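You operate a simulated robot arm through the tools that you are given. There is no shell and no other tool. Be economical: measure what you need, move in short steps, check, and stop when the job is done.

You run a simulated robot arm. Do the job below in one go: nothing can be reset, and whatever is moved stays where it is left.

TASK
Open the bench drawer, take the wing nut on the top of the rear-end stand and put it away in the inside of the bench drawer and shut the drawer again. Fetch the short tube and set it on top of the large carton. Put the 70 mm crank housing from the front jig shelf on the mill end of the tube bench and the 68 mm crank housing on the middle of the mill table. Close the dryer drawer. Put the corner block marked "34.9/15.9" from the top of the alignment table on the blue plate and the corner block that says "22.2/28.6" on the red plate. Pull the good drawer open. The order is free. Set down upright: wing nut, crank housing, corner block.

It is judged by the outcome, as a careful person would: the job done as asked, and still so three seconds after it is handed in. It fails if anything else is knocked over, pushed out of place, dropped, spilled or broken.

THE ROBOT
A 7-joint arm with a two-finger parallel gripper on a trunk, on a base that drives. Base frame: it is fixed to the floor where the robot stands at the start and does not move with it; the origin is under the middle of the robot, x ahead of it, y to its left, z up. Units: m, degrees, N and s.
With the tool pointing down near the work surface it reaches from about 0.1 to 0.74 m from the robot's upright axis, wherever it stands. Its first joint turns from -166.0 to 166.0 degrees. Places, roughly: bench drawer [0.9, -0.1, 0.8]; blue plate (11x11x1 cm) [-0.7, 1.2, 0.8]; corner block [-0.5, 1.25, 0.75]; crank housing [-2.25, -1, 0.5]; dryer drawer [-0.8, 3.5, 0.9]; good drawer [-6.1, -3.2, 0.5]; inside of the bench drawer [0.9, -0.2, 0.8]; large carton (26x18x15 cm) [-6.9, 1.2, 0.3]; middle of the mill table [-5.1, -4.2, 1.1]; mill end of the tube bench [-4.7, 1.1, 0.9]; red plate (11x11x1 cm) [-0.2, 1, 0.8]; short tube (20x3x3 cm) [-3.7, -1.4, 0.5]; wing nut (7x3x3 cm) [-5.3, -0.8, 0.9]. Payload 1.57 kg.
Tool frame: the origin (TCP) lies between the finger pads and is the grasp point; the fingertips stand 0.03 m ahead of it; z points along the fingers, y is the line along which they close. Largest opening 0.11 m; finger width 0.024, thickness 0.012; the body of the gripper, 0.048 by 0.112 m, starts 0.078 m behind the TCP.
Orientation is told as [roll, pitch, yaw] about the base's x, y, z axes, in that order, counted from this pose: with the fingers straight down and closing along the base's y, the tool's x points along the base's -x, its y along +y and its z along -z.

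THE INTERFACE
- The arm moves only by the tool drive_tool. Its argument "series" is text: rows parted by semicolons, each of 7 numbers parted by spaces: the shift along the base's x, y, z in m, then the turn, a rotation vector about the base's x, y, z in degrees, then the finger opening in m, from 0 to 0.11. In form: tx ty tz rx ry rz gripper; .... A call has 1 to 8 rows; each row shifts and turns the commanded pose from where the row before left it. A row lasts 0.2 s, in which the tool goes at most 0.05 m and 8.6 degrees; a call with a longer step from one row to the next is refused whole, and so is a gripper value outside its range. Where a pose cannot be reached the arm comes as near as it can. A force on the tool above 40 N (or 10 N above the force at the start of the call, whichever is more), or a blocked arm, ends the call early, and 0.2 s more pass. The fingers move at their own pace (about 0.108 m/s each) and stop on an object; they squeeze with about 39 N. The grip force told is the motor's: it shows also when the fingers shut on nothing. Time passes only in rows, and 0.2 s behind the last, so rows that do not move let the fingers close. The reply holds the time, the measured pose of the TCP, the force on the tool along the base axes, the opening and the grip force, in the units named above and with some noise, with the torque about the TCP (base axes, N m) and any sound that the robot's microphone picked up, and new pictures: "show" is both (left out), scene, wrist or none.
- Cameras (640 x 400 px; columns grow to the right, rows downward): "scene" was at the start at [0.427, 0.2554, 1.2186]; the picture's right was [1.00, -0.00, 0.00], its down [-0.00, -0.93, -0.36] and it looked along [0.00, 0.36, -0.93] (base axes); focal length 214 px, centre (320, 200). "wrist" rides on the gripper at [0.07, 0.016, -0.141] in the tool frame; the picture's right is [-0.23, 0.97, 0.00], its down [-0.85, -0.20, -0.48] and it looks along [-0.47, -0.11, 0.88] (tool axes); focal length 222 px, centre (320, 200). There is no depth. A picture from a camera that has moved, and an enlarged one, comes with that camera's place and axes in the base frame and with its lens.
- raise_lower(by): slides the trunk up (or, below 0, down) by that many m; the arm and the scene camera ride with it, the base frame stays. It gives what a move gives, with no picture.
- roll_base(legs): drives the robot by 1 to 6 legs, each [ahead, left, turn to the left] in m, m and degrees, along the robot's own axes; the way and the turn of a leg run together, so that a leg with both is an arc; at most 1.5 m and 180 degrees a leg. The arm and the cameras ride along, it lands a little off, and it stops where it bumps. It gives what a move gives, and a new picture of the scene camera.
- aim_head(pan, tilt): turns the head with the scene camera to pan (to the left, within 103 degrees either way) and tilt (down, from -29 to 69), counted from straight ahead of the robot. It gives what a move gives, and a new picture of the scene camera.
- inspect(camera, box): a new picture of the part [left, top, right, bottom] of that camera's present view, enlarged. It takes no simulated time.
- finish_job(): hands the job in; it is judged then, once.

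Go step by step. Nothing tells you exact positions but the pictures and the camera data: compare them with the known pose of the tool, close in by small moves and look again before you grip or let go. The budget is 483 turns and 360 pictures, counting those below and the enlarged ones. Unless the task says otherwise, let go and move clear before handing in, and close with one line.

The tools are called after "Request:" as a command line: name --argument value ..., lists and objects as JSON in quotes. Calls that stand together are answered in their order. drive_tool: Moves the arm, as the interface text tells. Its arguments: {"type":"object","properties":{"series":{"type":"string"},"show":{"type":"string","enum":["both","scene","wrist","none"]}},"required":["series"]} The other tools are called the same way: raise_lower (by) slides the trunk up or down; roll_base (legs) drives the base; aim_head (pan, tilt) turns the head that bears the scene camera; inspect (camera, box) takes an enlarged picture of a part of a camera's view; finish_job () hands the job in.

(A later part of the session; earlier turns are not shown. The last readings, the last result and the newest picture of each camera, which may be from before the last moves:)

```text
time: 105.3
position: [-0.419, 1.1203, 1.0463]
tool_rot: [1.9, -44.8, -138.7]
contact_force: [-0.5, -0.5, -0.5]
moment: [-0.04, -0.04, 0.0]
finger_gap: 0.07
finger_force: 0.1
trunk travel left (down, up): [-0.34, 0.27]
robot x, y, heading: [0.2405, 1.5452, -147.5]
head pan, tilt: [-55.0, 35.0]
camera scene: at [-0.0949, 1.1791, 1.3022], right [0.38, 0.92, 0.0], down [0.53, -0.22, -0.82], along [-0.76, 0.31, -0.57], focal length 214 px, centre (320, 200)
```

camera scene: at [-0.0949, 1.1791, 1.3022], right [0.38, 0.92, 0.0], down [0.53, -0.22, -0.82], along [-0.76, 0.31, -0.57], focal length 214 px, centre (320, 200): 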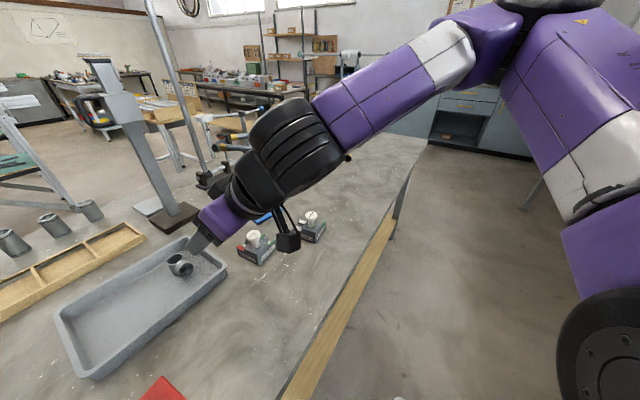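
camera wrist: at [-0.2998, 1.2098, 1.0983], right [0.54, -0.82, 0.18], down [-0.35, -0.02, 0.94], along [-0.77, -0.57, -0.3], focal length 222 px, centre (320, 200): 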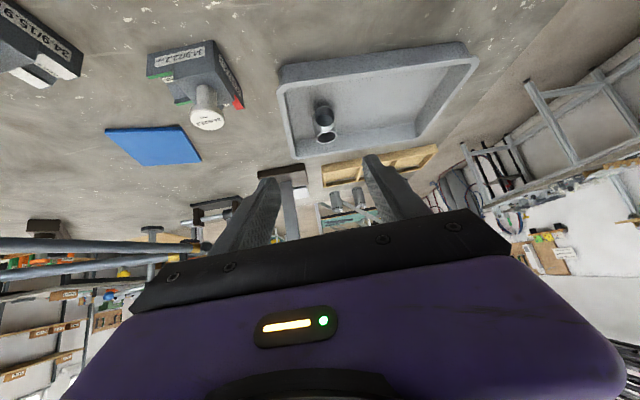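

Nothing is in the way; it seems just a tracking lag. Continue in smaller steps.

Request:
drive_tool --series "-0.01 0.02 0 0 0 -2 0.07; -0.01 0.02 0 0 0 -2 0.07; -0.01 0.025 0 0 0 -2 0.07; -0.01 0.025 0 0 0 -2 0.07" --show "scene"

```text
time: 106.3
position: [-0.4625, 1.2121, 1.0483]
tool_rot: [1.9, -44.8, -146.7]
contact_force: [-1.0, 0.3, 1.0]
moment: [0.04, 0.0, -0.06]
finger_gap: 0.0697
finger_force: 0.0
trunk travel left (down, up): [-0.34, 0.27]
robot x, y, heading: [0.2435, 1.5427, -147.7]
head pan, tilt: [-55.0, 35.0]
camera scene: at [-0.0948, 1.1787, 1.3022], right [0.38, 0.92, 0.0], down [0.53, -0.22, -0.82], along [-0.76, 0.31, -0.57], focal length 214 px, centre (320, 200)
```

scene: 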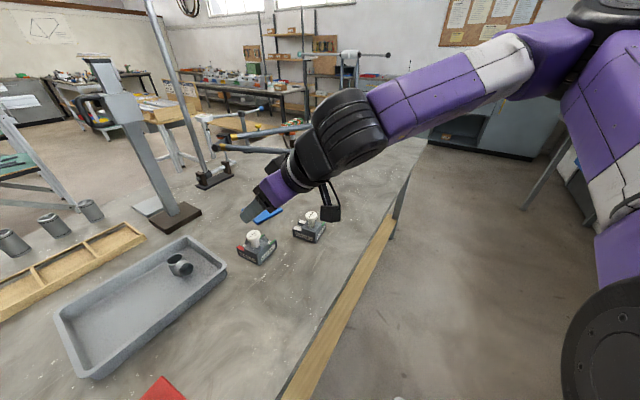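

Request:
drive_tool --series "-0.017 0.03 0 0 0 0 0.07; -0.017 0.03 0 0 0 0 0.07; -0.018 0.03 0 0 0 0 0.07; -0.018 0.03 -0.01 0 0 0 0.07" --show "wrist"

```text
time: 107.3
position: [-0.5295, 1.3306, 1.0379]
tool_rot: [1.7, -44.7, -146.6]
contact_force: [0.5, 0.8, -0.2]
moment: [0.02, -0.01, -0.03]
finger_gap: 0.07
finger_force: 0.0
trunk travel left (down, up): [-0.34, 0.27]
robot x, y, heading: [0.2403, 1.5432, -147.5]
head pan, tilt: [-55.0, 35.0]
camera wrist: at [-0.3989, 1.4023, 1.0894], right [0.42, -0.89, 0.18], down [-0.35, 0.03, 0.94], along [-0.84, -0.46, -0.3], focal length 222 px, centre (320, 200)
```

wrist: 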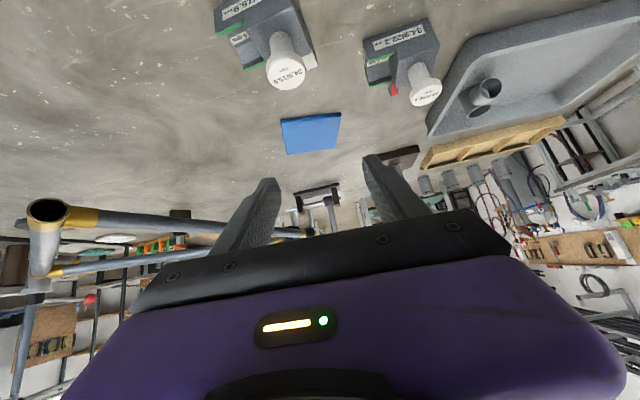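

Request:
drive_tool --series "-0.001 0.008 -0.045 0 0 0 0.07; 0 0 -0.045 0 0 0 0.07; 0 0 -0.042 0 0 0 0.07" --show "wrist"

```text
time: 108.1
position: [-0.532, 1.338, 0.9102]
tool_rot: [1.8, -44.8, -146.8]
contact_force: [-0.4, -0.9, -0.3]
moment: [0.01, 0.02, -0.01]
finger_gap: 0.0701
finger_force: 0.0
trunk travel left (down, up): [-0.34, 0.27]
robot x, y, heading: [0.242, 1.5442, -147.6]
head pan, tilt: [-55.0, 35.0]
camera wrist: at [-0.4016, 1.4093, 0.9612], right [0.42, -0.89, 0.18], down [-0.35, 0.03, 0.94], along [-0.84, -0.45, -0.3], focal length 222 px, centre (320, 200)
```

wrist: 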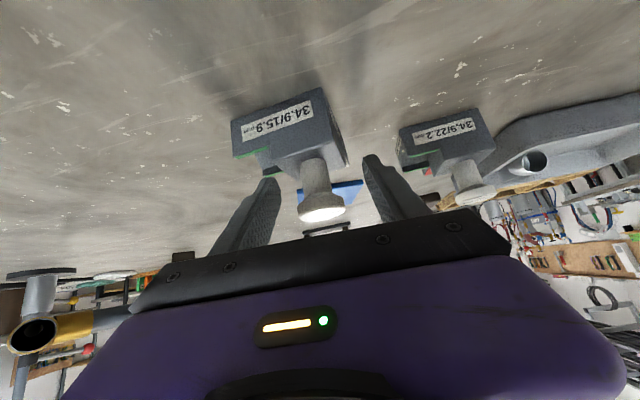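

Request:
drive_tool --series "0 0 -0.006 0 0 0 0.07; 0 0 0 0 0 0 0.0; 0 0 0 0 0 0 0.0; 0 0 0 0 0 0 0.0; 0 0 0.02 0 0 0 0; 0 0 0.04 0 0 0 0; 0 0 0.04 0 0 0 0" --show "wrist"

```text
time: 109.7
position: [-0.5325, 1.335, 1.0027]
tool_rot: [1.9, -44.7, -146.6]
contact_force: [0.6, 0.1, -2.1]
moment: [0.0, 0.01, -0.03]
finger_gap: 0.046
finger_force: 39.0
trunk travel left (down, up): [-0.34, 0.27]
robot x, y, heading: [0.2389, 1.5405, -147.7]
head pan, tilt: [-55.0, 35.0]
camera wrist: at [-0.4027, 1.4066, 1.0541], right [0.42, -0.89, 0.18], down [-0.35, 0.03, 0.94], along [-0.84, -0.45, -0.3], focal length 222 px, centre (320, 200)
```

wrist: 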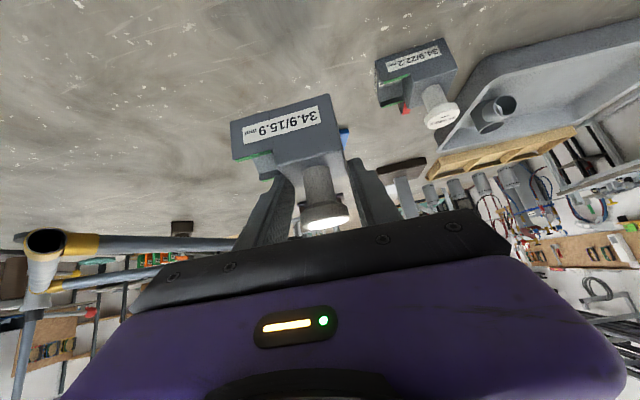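

Held well. Raise slightly, then drive the base forward 0.16 m, which carries the block near the blue plate.

Request:
drive_tool --series "0 0 0.03 0 0 0 0" --show "none"

Request:
roll_base --legs '[[0.15, 0, 0]]'

Request:
drive_tool --series "-0.016 -0.004 0 0 0 0 0; -0.016 -0.005 0 0 0 0 0" --show "wrist"

```text
time: 110.1
position: [-0.532, 1.3331, 1.0304]
tool_rot: [2.3, -44.8, -147.1]
contact_force: [-0.1, 0.3, -0.9]
moment: [0.01, -0.03, 0.04]
finger_gap: 0.0459
finger_force: 39.5
trunk travel left (down, up): [-0.34, 0.27]
robot x, y, heading: [0.2388, 1.5462, -147.7]
head pan, tilt: [-55.0, 35.0]
```

```text
time: 111.4
position: [-0.66, 1.2564, 1.0309]
tool_rot: [2.4, -44.8, -147.2]
contact_force: [0.4, -0.2, -0.9]
moment: [0.0, -0.02, 0.03]
finger_gap: 0.0453
finger_force: 39.3
trunk travel left (down, up): [-0.34, 0.27]
robot x, y, heading: [0.1158, 1.4631, -147.5]
head pan, tilt: [-55.0, 35.0]
camera scene: at [-0.2209, 1.1008, 1.3022], right [0.39, 0.92, 0.0], down [0.53, -0.22, -0.82], along [-0.76, 0.32, -0.57], focal length 214 px, centre (320, 200)
```

scene: 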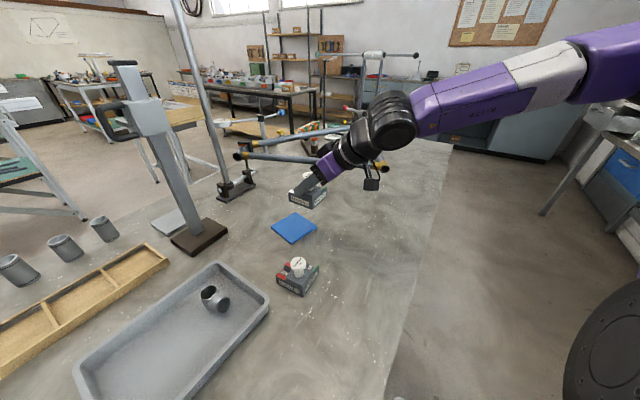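

```text
time: 112.0
position: [-0.6908, 1.2455, 1.0295]
tool_rot: [2.3, -44.8, -147.2]
contact_force: [0.9, 0.1, -1.7]
moment: [-0.01, -0.03, -0.02]
finger_gap: 0.0456
finger_force: 38.9
trunk travel left (down, up): [-0.34, 0.27]
robot x, y, heading: [0.1178, 1.4643, -147.6]
head pan, tilt: [-55.0, 35.0]
camera wrist: at [-0.5594, 1.3187, 1.0813], right [0.42, -0.89, 0.19], down [-0.35, 0.03, 0.94], along [-0.84, -0.45, -0.3], focal length 222 px, centre (320, 200)
```

wrist: 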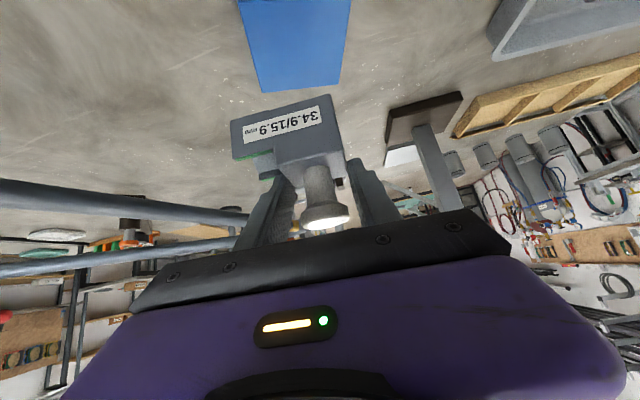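

Align: shift (-0.005,-0.03), then lower.

Request:
drive_tool --series "-0.004 -0.028 -0.02 0 0 0 0; 0 0 -0.035 0 0 0 0; 0 0 -0.03 0 0 0 0; 0 0 -0.015 0 0 0 0" --show "wrist"

```text
time: 113.0
position: [-0.6943, 1.2195, 0.9305]
tool_rot: [2.3, -44.8, -147.1]
contact_force: [0.6, -0.4, -1.0]
moment: [0.05, -0.04, 0.01]
finger_gap: 0.0453
finger_force: 38.8
trunk travel left (down, up): [-0.34, 0.27]
robot x, y, heading: [0.1153, 1.462, -147.7]
head pan, tilt: [-55.0, 35.0]
camera wrist: at [-0.5639, 1.2926, 0.9813], right [0.42, -0.89, 0.19], down [-0.35, 0.03, 0.94], along [-0.84, -0.46, -0.3], focal length 222 px, centre (320, 200)
```

wrist: 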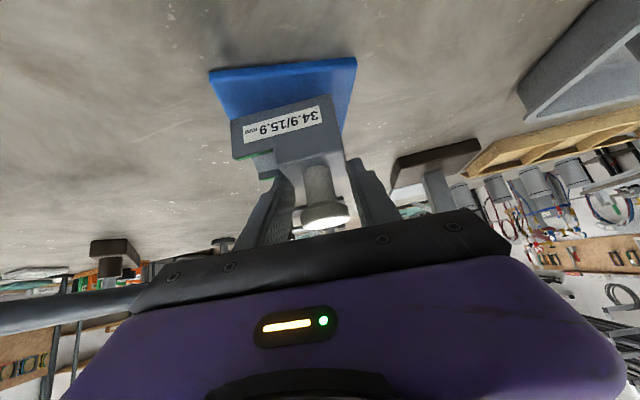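

Request:
drive_tool --series "0.009 -0.008 -0.005 0 0 0 0; 0 0 -0.008 0 0 0 0; 0 0 -0.004 0 0 0 0" --show "wrist"

```text
time: 113.8
position: [-0.6851, 1.2114, 0.9136]
tool_rot: [2.3, -44.9, -147.2]
contact_force: [0.1, 1.6, 2.6]
moment: [0.31, 0.01, -0.06]
finger_gap: 0.045
finger_force: 38.7
trunk travel left (down, up): [-0.34, 0.27]
robot x, y, heading: [0.1148, 1.467, -147.6]
head pan, tilt: [-55.0, 35.0]
camera wrist: at [-0.5543, 1.2834, 0.9648], right [0.42, -0.89, 0.19], down [-0.35, 0.03, 0.94], along [-0.84, -0.45, -0.3], focal length 222 px, centre (320, 200)
```

wrist: 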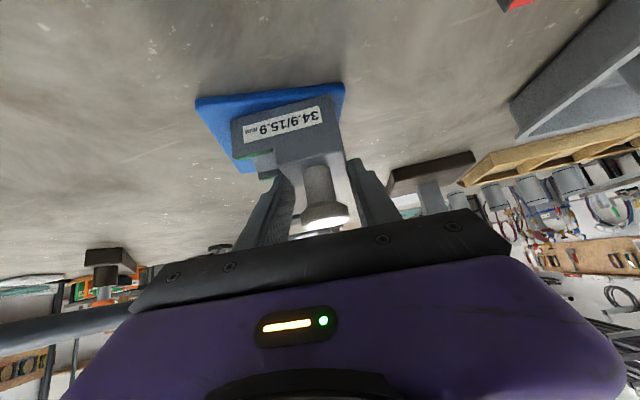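

Request:
drive_tool --series "0 0 -0.001 0 0 0 0.07; 0 0 0 0 0 0 0.07; 0.02 0.013 0.035 0 0 0 0.07; 0.01 0.006 0.045 0 0 0 0.07; 0.02 0.013 0.03 0 0 0 0.07" --show "wrist"

Request:
inspect --camera "scene" --box '[220, 140, 420, 265]'

```text
time: 115.0
position: [-0.6358, 1.241, 1.0219]
tool_rot: [2.3, -44.8, -147.2]
contact_force: [0.1, 0.9, 0.6]
moment: [0.01, -0.01, 0.0]
finger_gap: 0.0704
finger_force: 0.2
trunk travel left (down, up): [-0.34, 0.27]
robot x, y, heading: [0.115, 1.4639, -147.8]
head pan, tilt: [-55.0, 35.0]
camera wrist: at [-0.5048, 1.314, 1.0742], right [0.42, -0.89, 0.19], down [-0.35, 0.03, 0.94], along [-0.84, -0.46, -0.3], focal length 222 px, centre (320, 200)
```

wrist: 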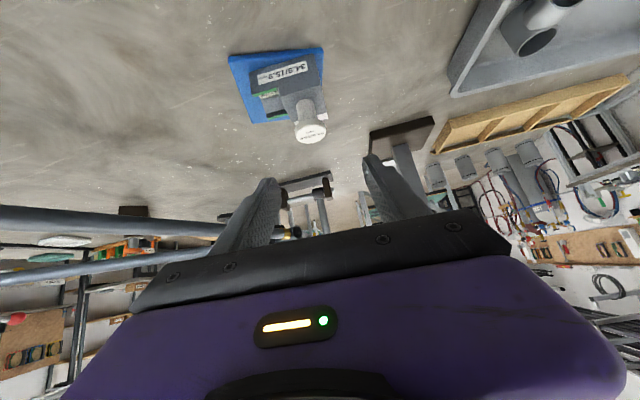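

```text
3.20 times, centred on (320, 202) of scene
camera zoom: at [-0.2211, 1.1007, 1.302], right [0.39, 0.92, 0.0], down [0.53, -0.22, -0.82], along [-0.76, 0.32, -0.57], focal length 686 px, centre (320, 192)
```

zoom: 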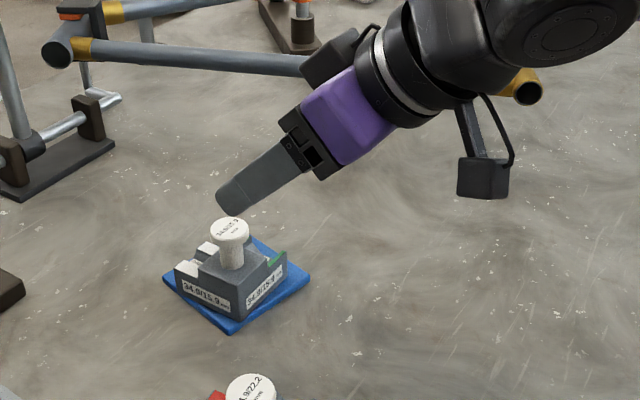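

Block 34.9/15.9 is on the blue plate. Next the dryer drawer: raise, back off and turn toward it.

Request:
raise_lower --by 0.15

Request:
roll_base --legs '[[-0.3, 0, 0], [0, 0, -90]]'

Request:
aim_head --pan 0 --tilt 25

```text
time: 116.8
position: [-0.6375, 1.241, 1.1732]
tool_rot: [2.2, -44.9, -147.2]
contact_force: [0.0, 0.2, -0.7]
moment: [-0.02, 0.0, 0.01]
finger_gap: 0.07
finger_force: 0.1
trunk travel left (down, up): [-0.49, 0.12]
robot x, y, heading: [0.1136, 1.4615, -147.7]
head pan, tilt: [-55.0, 35.0]
```

```text
time: 122.7
position: [0.1521, 2.3764, 1.1729]
tool_rot: [2.3, -44.9, 122.5]
contact_force: [-0.3, 0.7, 0.2]
moment: [-0.02, 0.0, 0.03]
finger_gap: 0.0702
finger_force: 0.0
trunk travel left (down, up): [-0.49, 0.12]
robot x, y, heading: [0.37, 1.6274, 121.6]
head pan, tilt: [-55.0, 35.0]
camera scene: at [0.0086, 1.9631, 1.4523], right [0.92, -0.39, 0.0], down [-0.23, -0.53, -0.82], along [0.32, 0.75, -0.57], focal length 214 px, centre (320, 200)
```

scene: 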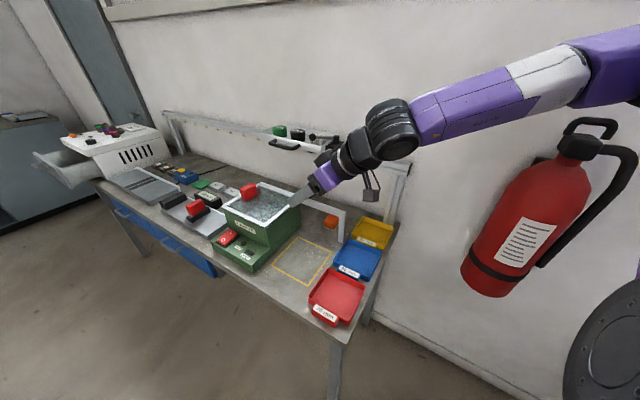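

```text
time: 123.9
position: [0.153, 2.3788, 1.1728]
tool_rot: [2.4, -44.8, 122.4]
contact_force: [-0.4, -0.6, 0.6]
moment: [0.0, -0.01, 0.01]
finger_gap: 0.0701
finger_force: 0.1
trunk travel left (down, up): [-0.49, 0.12]
robot x, y, heading: [0.3678, 1.6278, 121.6]
head pan, tilt: [0.0, 25.0]
camera scene: at [-0.0746, 1.9604, 1.468], right [0.85, 0.53, 0.0], down [0.22, -0.36, -0.91], along [-0.48, 0.77, -0.42], focal length 214 px, centre (320, 200)
```

scene: 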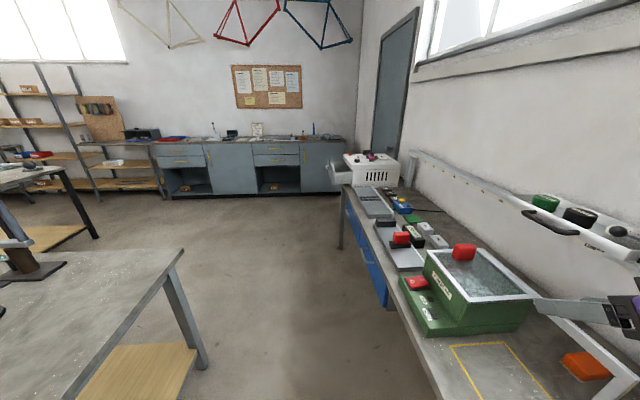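

Request:
inspect --camera "scene" --box '[310, 130, 430, 220]'

```text
4.44 times, centred on (370, 175) of scene
camera zoom: at [-0.0746, 1.9604, 1.468], right [0.85, 0.53, 0.0], down [0.22, -0.36, -0.91], along [-0.48, 0.77, -0.42], focal length 953 px, centre (98, 311)
```

zoom: 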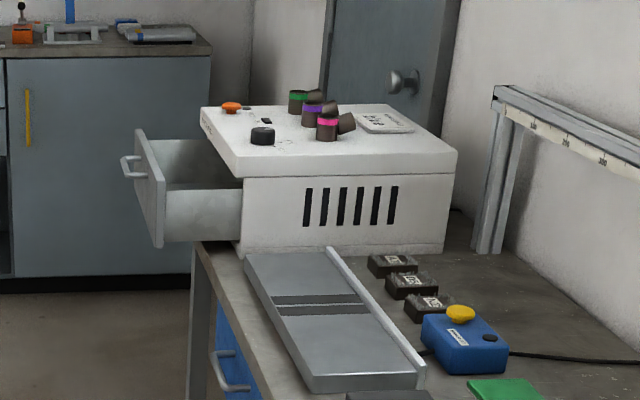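

The dryer drawer sticks out of the white dryer at the far end toward the aisle. I'll drive down the aisle past the table.

Request:
roll_base --legs '[[0, 0.34, 0], [1.2, 0, 0.7], [0.9, 0, 0]]'

```text
time: 136.0
position: [-1.3003, 3.9136, 1.1724]
tool_rot: [2.3, -44.8, 124.2]
contact_force: [-0.4, -0.4, 0.7]
moment: [-0.03, -0.01, -0.03]
finger_gap: 0.0699
finger_force: 0.1
trunk travel left (down, up): [-0.49, 0.12]
robot x, y, heading: [-1.0608, 3.1673, 123.9]
head pan, tilt: [0.0, 25.0]
camera scene: at [-1.5147, 3.4893, 1.468], right [0.83, 0.55, 0.0], down [0.23, -0.35, -0.91], along [-0.5, 0.75, -0.42], focal length 214 px, centre (320, 200)
```

scene: 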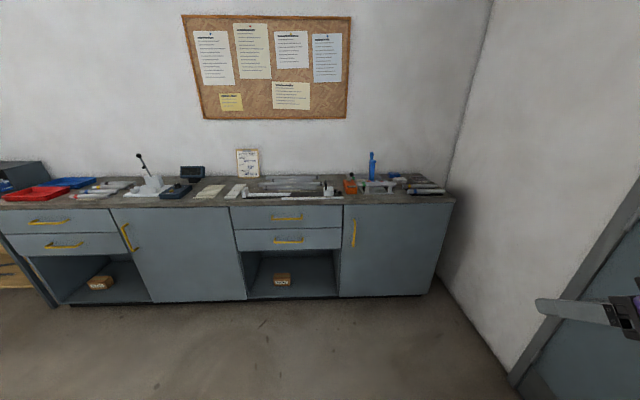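

Request:
aim_head --pan -95 --tilt 40

```text
time: 137.7
position: [-1.3006, 3.9126, 1.1729]
tool_rot: [2.3, -44.8, 124.1]
contact_force: [-0.4, -0.3, -0.1]
moment: [-0.01, 0.05, 0.03]
finger_gap: 0.0701
finger_force: 0.2
trunk travel left (down, up): [-0.49, 0.12]
robot x, y, heading: [-1.0601, 3.1649, 123.7]
head pan, tilt: [-95.0, 40.0]
camera scene: at [-1.3891, 3.4535, 1.4447], right [0.48, -0.88, 0.0], down [-0.56, -0.31, -0.77], along [0.67, 0.37, -0.64], focal length 214 px, centre (320, 200)
```

scene: 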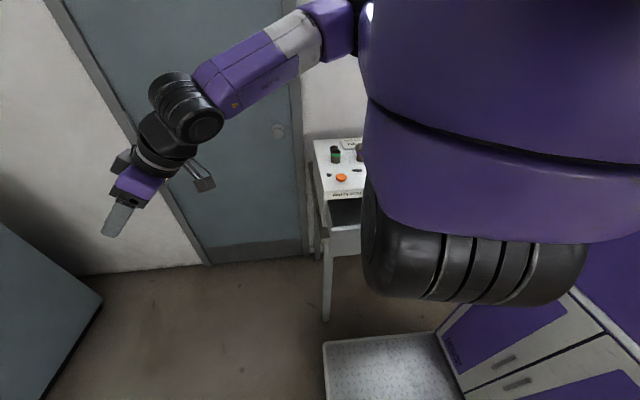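

Drawer is intact. Step away left, forward, then turn to face the dryer.

Request:
roll_base --legs '[[0, 0.6, 0], [0.45, 0, 0], [0, 0, -91.5]]'

Request:
aim_head --pan -15 --tilt 40

```text
time: 147.4
position: [-1.081, 3.4321, 1.1722]
tool_rot: [2.3, -44.8, 32.9]
contact_force: [0.2, 0.1, 0.8]
moment: [0.0, -0.03, -0.04]
finger_gap: 0.0701
finger_force: 0.1
trunk travel left (down, up): [-0.49, 0.12]
robot x, y, heading: [-1.8311, 3.2113, 32.1]
head pan, tilt: [-95.0, 40.0]
camera scene: at [-1.538, 3.531, 1.4447], right [-0.89, -0.46, 0.0], down [-0.29, 0.57, -0.77], along [0.35, -0.68, -0.64], focal length 214 px, centre (320, 200)
```

scene: 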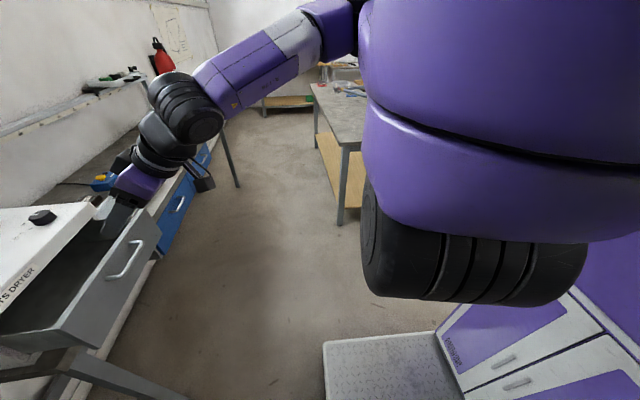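

```text
time: 149.0
position: [-1.0805, 3.4325, 1.1728]
tool_rot: [2.4, -44.8, 32.9]
contact_force: [0.5, 0.3, 0.4]
moment: [-0.02, -0.02, 0.0]
finger_gap: 0.0699
finger_force: 0.0
trunk travel left (down, up): [-0.49, 0.12]
robot x, y, heading: [-1.8302, 3.2102, 32.4]
head pan, tilt: [-15.0, 40.0]
camera scene: at [-1.4957, 3.6317, 1.4447], right [0.29, -0.96, 0.0], down [-0.61, -0.19, -0.77], along [0.73, 0.23, -0.64], focal length 214 px, centre (320, 200)
```

scene: 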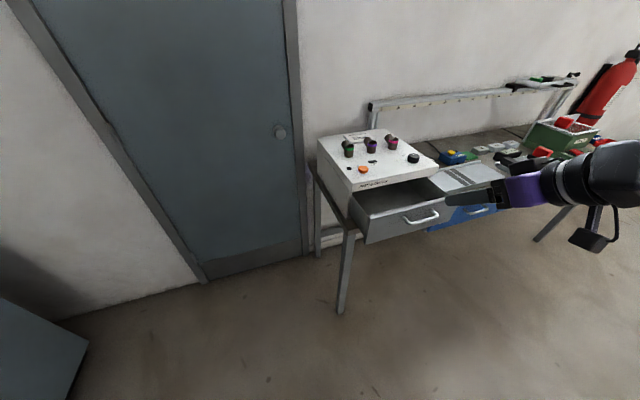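

Handle at about (-0.946,3.469,0.967). Close fingers, lower with the trunk and align laterally.

Request:
raise_lower --by -0.185

Request:
drive_tool --series "0.011 -0.018 0 0 0 0 0; 0.011 -0.018 0 0 0 0 0; 0 0 0 0 0 0 0" --show "both"

```text
time: 151.0
position: [-1.0807, 3.4321, 0.9887]
tool_rot: [2.3, -44.9, 32.7]
contact_force: [0.5, -0.3, -1.2]
moment: [-0.02, 0.03, -0.02]
finger_gap: 0.0702
finger_force: 0.0
trunk travel left (down, up): [-0.305, 0.305]
robot x, y, heading: [-1.8356, 3.2082, 32.2]
head pan, tilt: [-15.0, 40.0]
```

```text
time: 151.8
position: [-1.0594, 3.4027, 0.9855]
tool_rot: [3.7, -44.8, 32.3]
contact_force: [0.1, -0.1, 0.7]
moment: [-0.03, 0.0, -0.02]
finger_gap: 0.0
finger_force: 21.1
trunk travel left (down, up): [-0.305, 0.305]
robot x, y, heading: [-1.8311, 3.2116, 32.1]
head pan, tilt: [-15.0, 40.0]
camera scene: at [-1.4957, 3.6318, 1.2597], right [0.3, -0.96, 0.0], down [-0.61, -0.19, -0.77], along [0.73, 0.23, -0.64], focal length 214 px, centre (320, 200)
camera wrist: at [-1.1905, 3.3288, 1.0363], right [-0.42, 0.88, 0.2], down [0.36, -0.05, 0.93], along [0.83, 0.47, -0.3], focal length 222 px, centre (320, 200)
```

scene: 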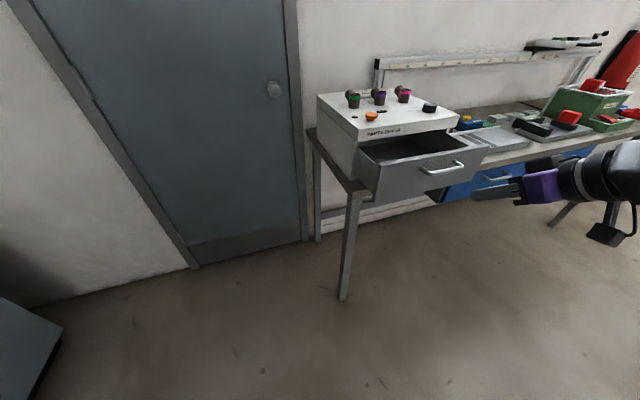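
wrist: 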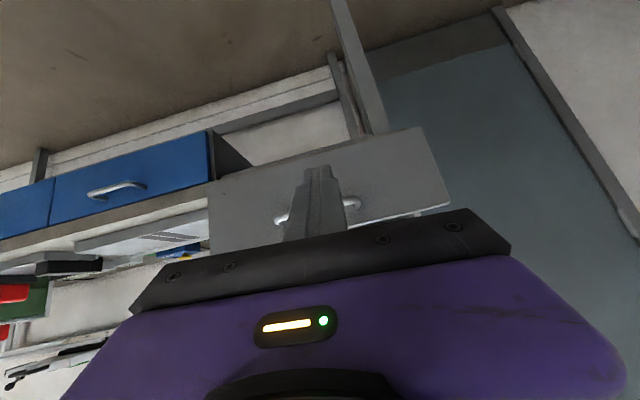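

Request:
drive_tool --series "0.034 0.0215 0 0 0 0 0; 0.034 0.0215 0 0 0 0 0; 0.034 0.0215 0 0 0 0 0; 0.025 0.016 0 0 0 0 0; 0.025 0.016 0 0 0 0 0; 0.025 0.016 0 0 0 0 0" --show "scene"

```text
time: 153.2
position: [-0.88, 3.5091, 0.9872]
tool_rot: [2.3, -44.6, 32.7]
contact_force: [-0.3, -0.9, -0.8]
moment: [0.0, 0.02, 0.03]
finger_gap: 0.0
finger_force: 20.9
trunk travel left (down, up): [-0.305, 0.305]
robot x, y, heading: [-1.8327, 3.213, 32.1]
head pan, tilt: [-15.0, 40.0]
camera scene: at [-1.4956, 3.6315, 1.2597], right [0.3, -0.96, 0.0], down [-0.61, -0.19, -0.77], along [0.73, 0.23, -0.64], focal length 214 px, centre (320, 200)
```

scene: 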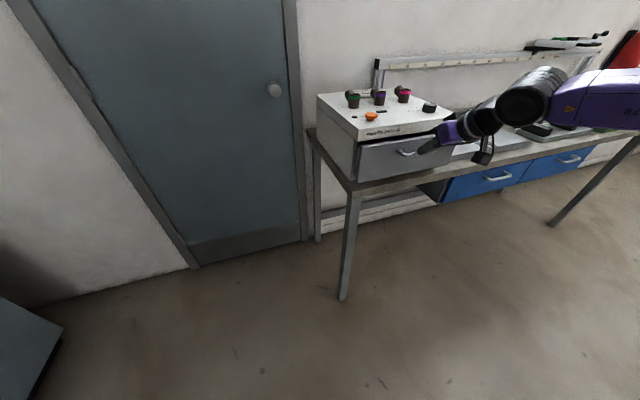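

Request:
drive_tool --series "0.017 0.011 0 0 0 0 0; 0.017 0.011 0 0 0 0 0; 0.017 0.011 0 0 0 0 0; 0.017 0.011 0 0 0 0 0" --show "scene"

```text
time: 153.8
position: [-0.8526, 3.5263, 0.9886]
tool_rot: [2.3, -44.3, 32.7]
contact_force: [-11.3, -5.8, 8.7]
moment: [-0.02, 0.23, 0.1]
finger_gap: 0.0
finger_force: 21.0
trunk travel left (down, up): [-0.305, 0.305]
robot x, y, heading: [-1.8309, 3.2078, 32.3]
head pan, tilt: [-15.0, 40.0]
stopped in row 3: the force on the tool passed its limit at 58 N (the readings are from after the stop); the commanded pose is now the measured one
camera scene: at [-1.4963, 3.6314, 1.2601], right [0.3, -0.96, 0.0], down [-0.61, -0.19, -0.77], along [0.73, 0.23, -0.64], focal length 214 px, centre (320, 200)
```

scene: 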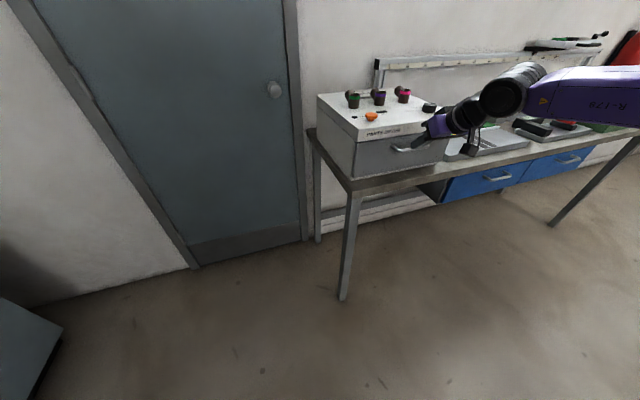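

Stopped hard: the drawer appears shut. Back off and verify.

Request:
drive_tool --series "-0.034 -0.0215 0 0 0 0 0; -0.034 -0.0215 0.01 0 0 0 0; -0.034 -0.0215 0.03 0 0 0 0; -0.034 -0.0215 0.04 0 0 0 0.07" --show "none"

Request:
inspect --camera "scene" --box '[300, 80, 500, 205]'

```text
refused: row 3 steps farther than a row can; nothing moved
```

```text
3.20 times, centred on (400, 142) of scene
camera zoom: at [-1.4963, 3.6314, 1.2601], right [0.3, -0.96, 0.0], down [-0.61, -0.19, -0.77], along [0.73, 0.23, -0.64], focal length 686 px, centre (64, 384)
```

zoom: 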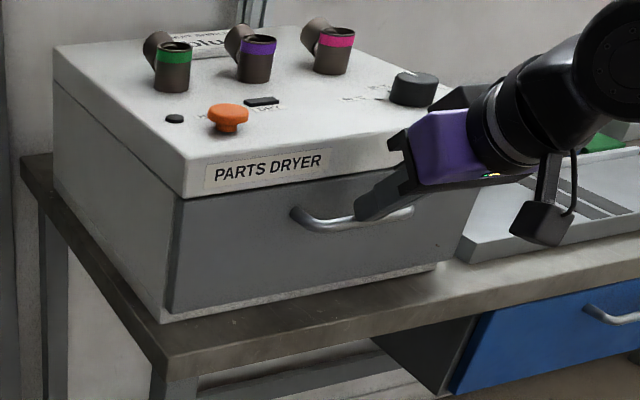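

The dryer drawer is flush. Retreat.

Request:
drive_tool --series "-0.034 -0.0215 0 0 0 0 0; -0.034 -0.0215 0.01 0 0 0 0; -0.034 -0.0215 0.02 0 0 0 0; -0.034 -0.0215 0.02 0 0 0 0.07" --show "none"

Request:
raise_lower --by 0.1

Request:
aim_head --pan 100 --tilt 25

Request:
inspect --camera "scene" --box '[0, 0, 640, 400]'

```text
time: 154.8
position: [-0.9923, 3.4385, 1.0422]
tool_rot: [2.3, -44.3, 32.7]
contact_force: [-0.3, 0.1, 0.6]
moment: [0.0, -0.02, 0.01]
finger_gap: 0.0707
finger_force: 0.4
trunk travel left (down, up): [-0.305, 0.305]
robot x, y, heading: [-1.8294, 3.2096, 32.0]
head pan, tilt: [-15.0, 40.0]
```

```text
time: 156.2
position: [-0.9916, 3.4372, 1.1417]
tool_rot: [2.3, -44.3, 32.6]
contact_force: [-0.2, -0.3, -0.4]
moment: [-0.02, 0.0, 0.01]
finger_gap: 0.07
finger_force: 0.1
trunk travel left (down, up): [-0.405, 0.205]
robot x, y, heading: [-1.832, 3.2102, 32.1]
head pan, tilt: [-15.0, 40.0]
```

```text
time: 158.1
position: [-0.992, 3.4359, 1.1403]
tool_rot: [2.3, -44.2, 32.7]
contact_force: [0.1, -0.8, -0.3]
moment: [-0.01, 0.02, 0.0]
finger_gap: 0.07
finger_force: 0.0
trunk travel left (down, up): [-0.405, 0.205]
robot x, y, heading: [-1.8328, 3.2124, 32.0]
head pan, tilt: [100.0, 25.0]
camera scene: at [-1.6387, 3.6749, 1.383], right [0.74, 0.67, 0.0], down [0.28, -0.31, -0.91], along [-0.61, 0.67, -0.42], focal length 214 px, centre (320, 200)
```

scene: 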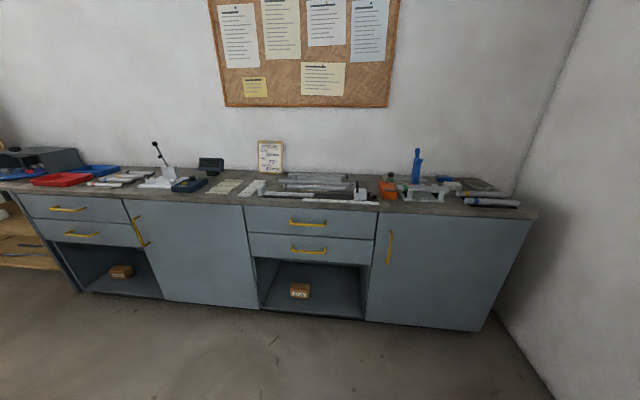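

```text
1.00 times, centred on (320, 200) of scene (not enlarged: the box is as wide or as high as the picture)
camera zoom: at [-1.6387, 3.6749, 1.383], right [0.74, 0.67, 0.0], down [0.28, -0.31, -0.91], along [-0.61, 0.67, -0.42], focal length 214 px, centre (320, 200)
```

zoom: 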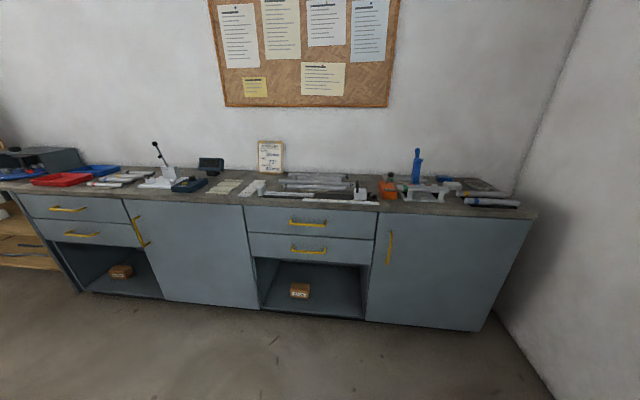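

Turn around to survey the western part of the room.

Request:
roll_base --legs '[[0, 0, 178]]'

Request:
aim_head --pan 0 --tilt 12

Request:
aim_head --pan 55 --tilt 12

```text
time: 165.6
position: [-2.6915, 3.0772, 1.1408]
tool_rot: [2.4, -44.3, -153.6]
contact_force: [0.6, -0.2, 0.4]
moment: [0.02, -0.02, 0.01]
finger_gap: 0.07
finger_force: 0.0
trunk travel left (down, up): [-0.405, 0.205]
robot x, y, heading: [-1.8281, 3.2131, -154.2]
head pan, tilt: [100.0, 25.0]
camera scene: at [-2.0744, 2.7688, 1.383], right [-0.81, -0.59, 0.0], down [-0.25, 0.34, -0.91], along [0.53, -0.73, -0.42], focal length 214 px, centre (320, 200)
```

scene: 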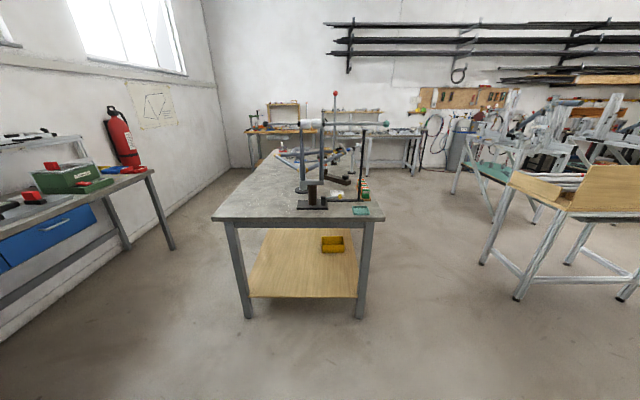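

```text
time: 167.3
position: [-2.692, 3.0771, 1.1417]
tool_rot: [2.4, -44.2, -153.7]
contact_force: [0.3, 0.9, -0.9]
moment: [-0.03, 0.0, 0.02]
finger_gap: 0.0702
finger_force: 0.1
trunk travel left (down, up): [-0.405, 0.205]
robot x, y, heading: [-1.8309, 3.2118, -154.2]
head pan, tilt: [0.0, 12.0]
camera scene: at [-2.2123, 2.8027, 1.4041], right [-0.44, 0.9, 0.0], down [0.19, 0.09, -0.98], along [-0.88, -0.43, -0.21], focal length 214 px, centre (320, 200)
```

scene: 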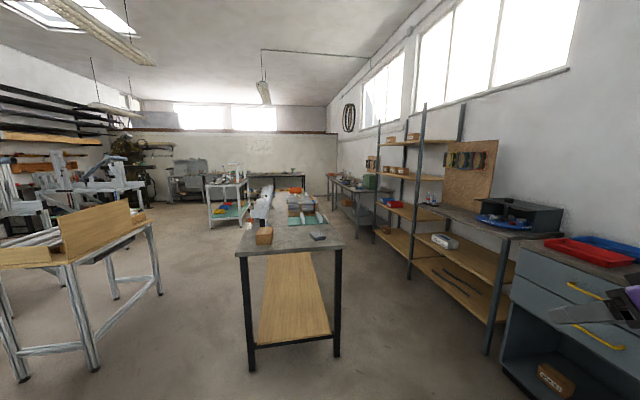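

```text
time: 168.6
position: [-2.6922, 3.0773, 1.142]
tool_rot: [2.2, -44.3, -153.6]
contact_force: [0.2, -0.1, -0.5]
moment: [0.0, -0.01, 0.0]
finger_gap: 0.0698
finger_force: 0.0
trunk travel left (down, up): [-0.405, 0.205]
robot x, y, heading: [-1.8343, 3.2086, -154.1]
head pan, tilt: [55.0, 12.0]
camera scene: at [-2.1433, 2.7514, 1.4041], right [-0.99, 0.16, 0.0], down [0.03, 0.21, -0.98], along [-0.16, -0.97, -0.21], focal length 214 px, centre (320, 200)
```

scene: 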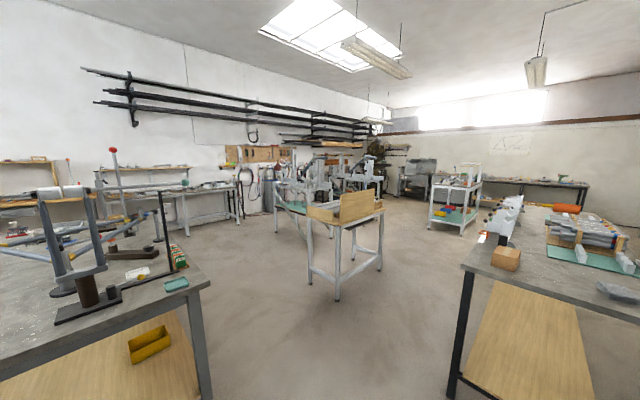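

Layout is clear: front jig (teal shelf) around (-2.3,-1), rear-end stand cart farther west. I'll drive to the aisle near the front jig.

Request:
raise_lower --by 0.15

Request:
roll_base --legs '[[0, 0, 6.4], [0.5, 0, 0], [0.6, 0.6, 0], [0, 1.3, 0], [0, 0.7, 0]]'

Request:
aim_head --pan 25 --tilt 25

```text
time: 170.3
position: [-2.6919, 3.0772, 1.2918]
tool_rot: [2.4, -44.3, -153.7]
contact_force: [-0.4, 0.1, 0.4]
moment: [0.0, -0.02, 0.01]
finger_gap: 0.0698
finger_force: 0.1
trunk travel left (down, up): [-0.555, 0.055]
robot x, y, heading: [-1.8295, 3.2102, -154.2]
head pan, tilt: [55.0, 12.0]
```

```text
time: 187.4
position: [-2.3286, 0.2065, 1.2925]
tool_rot: [2.3, -44.3, -149.0]
contact_force: [0.0, 1.1, 0.0]
moment: [-0.03, 0.0, -0.03]
finger_gap: 0.0699
finger_force: 0.0
trunk travel left (down, up): [-0.555, 0.055]
robot x, y, heading: [-1.4879, 0.4075, -149.8]
head pan, tilt: [55.0, 12.0]
camera scene: at [-1.7559, -0.0739, 1.5542], right [-1.0, 0.08, 0.0], down [0.02, 0.21, -0.98], along [-0.08, -0.98, -0.21], focal length 214 px, centre (320, 200)
```

scene: 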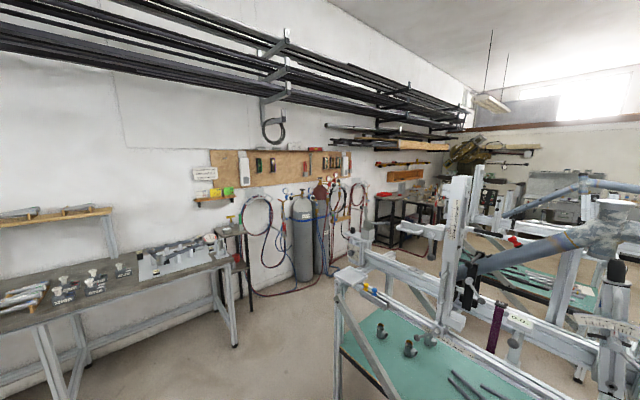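

```text
time: 188.4
position: [-2.3282, 0.2046, 1.2916]
tool_rot: [2.4, -44.3, -148.9]
contact_force: [0.2, -0.7, -0.9]
moment: [0.0, 0.02, 0.03]
finger_gap: 0.07
finger_force: 0.1
trunk travel left (down, up): [-0.555, 0.055]
robot x, y, heading: [-1.4814, 0.409, -149.4]
head pan, tilt: [25.0, 25.0]
camera scene: at [-1.8007, -0.057, 1.5331], right [-0.82, 0.57, 0.0], down [0.24, 0.35, -0.91], along [-0.51, -0.75, -0.42], focal length 214 px, centre (320, 200)
```

scene: 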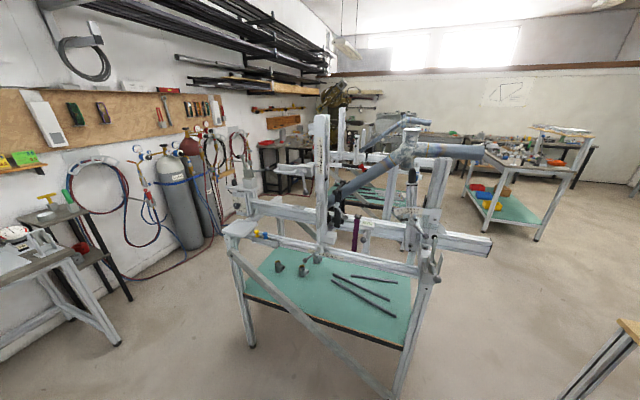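

The front jig's teal shelf holds two crank housings and some dark rods. Zoom in.

Request:
inspect --camera "scene" --box '[220, 220, 420, 345]'

Request:
inspect --camera "scene" --box '[460, 110, 600, 245]'

```text
3.20 times, centred on (320, 282) of scene
camera zoom: at [-1.8007, -0.057, 1.5331], right [-0.82, 0.57, 0.0], down [0.24, 0.35, -0.91], along [-0.51, -0.75, -0.42], focal length 686 px, centre (320, -64)
```

zoom: 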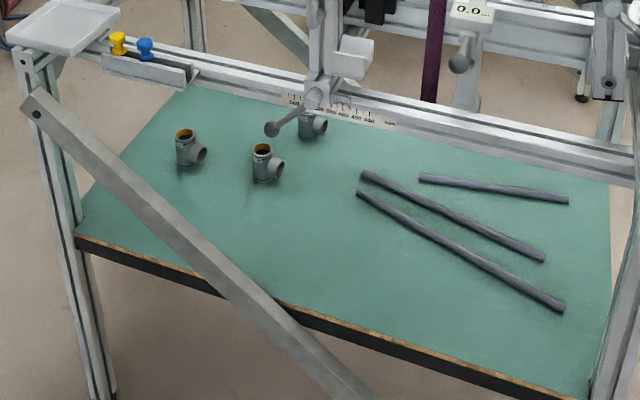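

```text
2.96 times, centred on (530, 178) of scene
camera zoom: at [-1.8007, -0.057, 1.5331], right [-0.82, 0.57, 0.0], down [0.24, 0.35, -0.91], along [-0.51, -0.75, -0.42], focal length 636 px, centre (-302, 267)
```

zoom: 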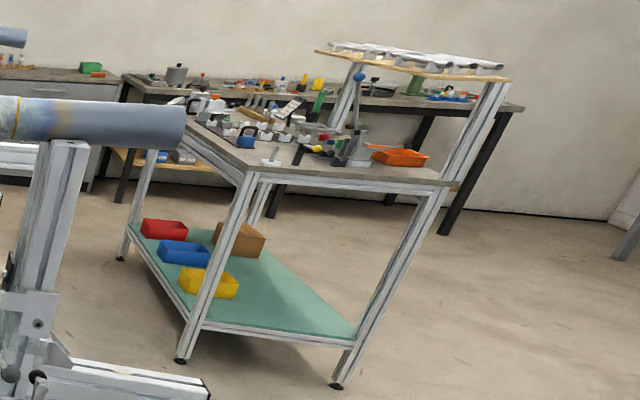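

Three housings stand on the shelf, reached best from the jig's left end. I'll move around to that side for a closer look.

Request:
roll_base --legs '[[0, 0, 1.7], [0, 1.0, 0], [0, 0.46, 0]]'

Request:
aim_head --pan 0 --tilt 30

```text
time: 196.4
position: [-1.5239, -1.0707, 1.2914]
tool_rot: [2.3, -44.3, -147.4]
contact_force: [-0.1, 0.2, -0.4]
moment: [-0.01, 0.02, 0.01]
finger_gap: 0.0698
finger_force: 0.1
trunk travel left (down, up): [-0.555, 0.055]
robot x, y, heading: [-0.6831, -0.8428, -147.7]
head pan, tilt: [25.0, 25.0]
camera scene: at [-0.989, -1.3188, 1.533], right [-0.84, 0.54, 0.0], down [0.23, 0.35, -0.91], along [-0.49, -0.76, -0.42], focal length 214 px, centre (320, 200)
```

scene: 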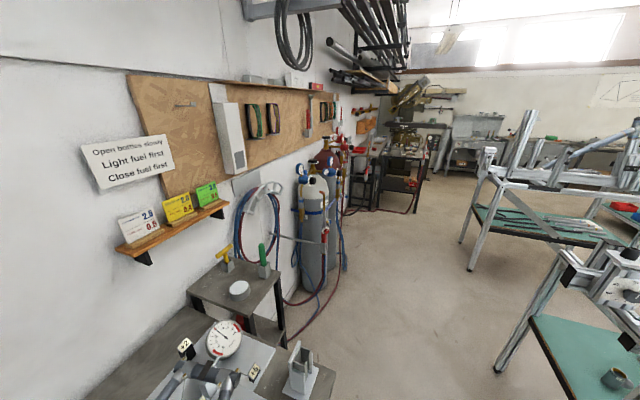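

```text
time: 197.3
position: [-1.5243, -1.0707, 1.2918]
tool_rot: [2.4, -44.3, -147.5]
contact_force: [0.1, -0.2, -0.7]
moment: [-0.02, 0.0, -0.02]
finger_gap: 0.0702
finger_force: 0.1
trunk travel left (down, up): [-0.555, 0.055]
robot x, y, heading: [-0.6846, -0.8449, -147.9]
head pan, tilt: [0.0, 30.0]
camera scene: at [-1.0154, -1.2897, 1.5251], right [-0.53, 0.85, 0.0], down [0.42, 0.27, -0.87], along [-0.73, -0.46, -0.5], focal length 214 px, centre (320, 200)
```

scene: 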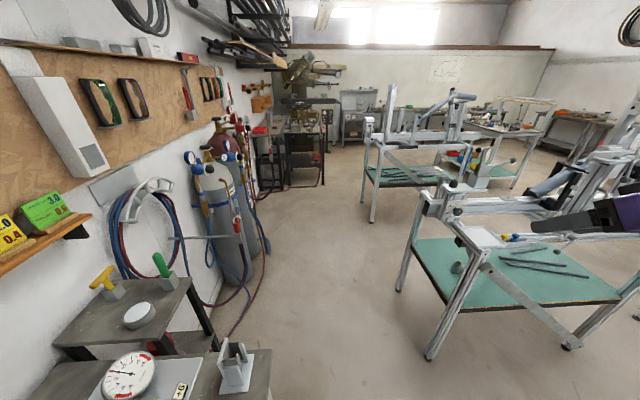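

Request:
inspect --camera "scene" --box '[380, 160, 620, 310]'

```text
2.67 times, centred on (500, 235) of scene
camera zoom: at [-1.0154, -1.2897, 1.5251], right [-0.53, 0.85, 0.0], down [0.42, 0.27, -0.87], along [-0.73, -0.46, -0.5], focal length 572 px, centre (-160, 107)
```

zoom: 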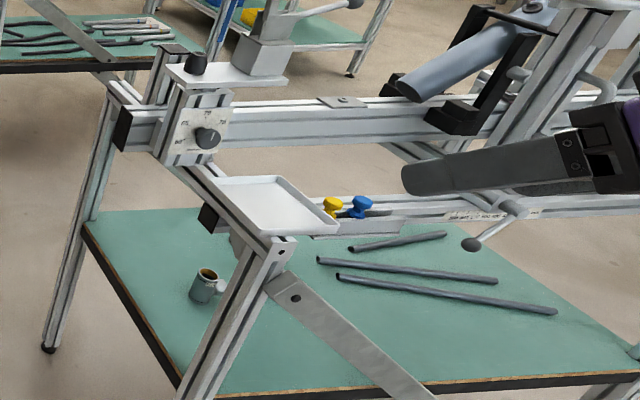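

The left end of the jig is open below a cross bar. I'll drive round to face it.

Request:
roll_base --legs '[[0.8, 0, 0], [0.6, 0.42, 0], [0, 0, -90]]'

Request:
aim_head --pan -15 --tilt 40

```text
time: 203.0
position: [-2.2599, -1.6828, 1.2921]
tool_rot: [2.4, -44.2, -145.1]
contact_force: [-0.2, -0.4, -0.2]
moment: [0.03, 0.01, -0.03]
finger_gap: 0.0699
finger_force: 0.0
trunk travel left (down, up): [-0.555, 0.055]
robot x, y, heading: [-1.4281, -1.4256, -145.5]
head pan, tilt: [0.0, 30.0]
stopped in leg 2: the robot was blocked; the commanded pose is now the measured one
camera scene: at [-1.7429, -1.8814, 1.5249], right [-0.56, 0.83, 0.0], down [0.41, 0.28, -0.87], along [-0.71, -0.49, -0.5], focal length 214 px, centre (320, 200)
```

scene: 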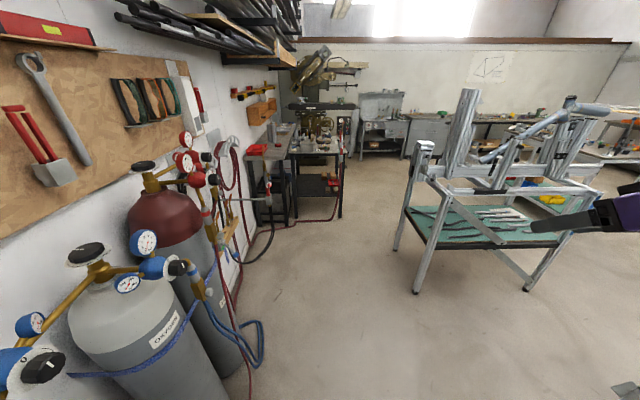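

```text
time: 203.8
position: [-2.2593, -1.6824, 1.2918]
tool_rot: [2.3, -44.4, -145.1]
contact_force: [0.2, 0.7, 0.1]
moment: [0.02, -0.01, 0.01]
finger_gap: 0.0699
finger_force: 0.1
trunk travel left (down, up): [-0.555, 0.055]
robot x, y, heading: [-1.4273, -1.4298, -145.7]
head pan, tilt: [-15.0, 40.0]
camera scene: at [-1.7485, -1.8581, 1.5097], right [-0.33, 0.94, 0.0], down [0.61, 0.21, -0.77], along [-0.72, -0.26, -0.64], focal length 214 px, centre (320, 200)
```

scene: 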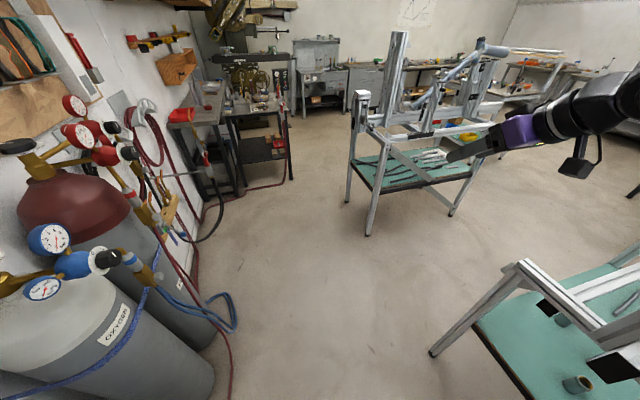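

Something at the left was bumped. Let me look that way before moving.

Request:
aim_head --pan 100 --tilt 45

```text
time: 205.8
position: [-2.2611, -1.6825, 1.2912]
tool_rot: [2.3, -44.3, -145.1]
contact_force: [-0.3, 0.1, -0.3]
moment: [0.01, 0.0, 0.01]
finger_gap: 0.07
finger_force: 0.1
trunk travel left (down, up): [-0.555, 0.055]
robot x, y, heading: [-1.4262, -1.4238, -145.5]
head pan, tilt: [100.0, 45.0]
camera scene: at [-1.6114, -1.888, 1.5025], right [-0.71, -0.7, 0.0], down [-0.49, 0.51, -0.71], along [0.49, -0.51, -0.71], focal length 214 px, centre (320, 200)
```

scene: 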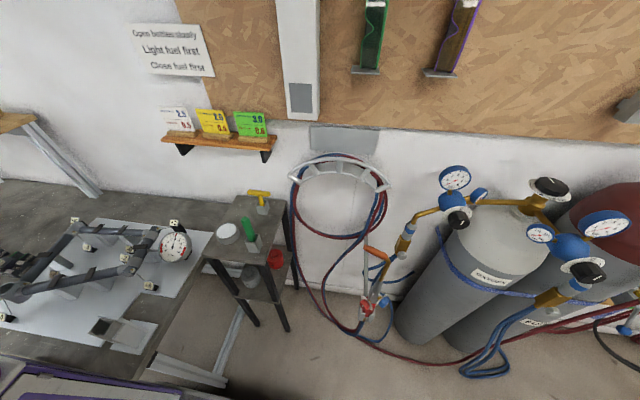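

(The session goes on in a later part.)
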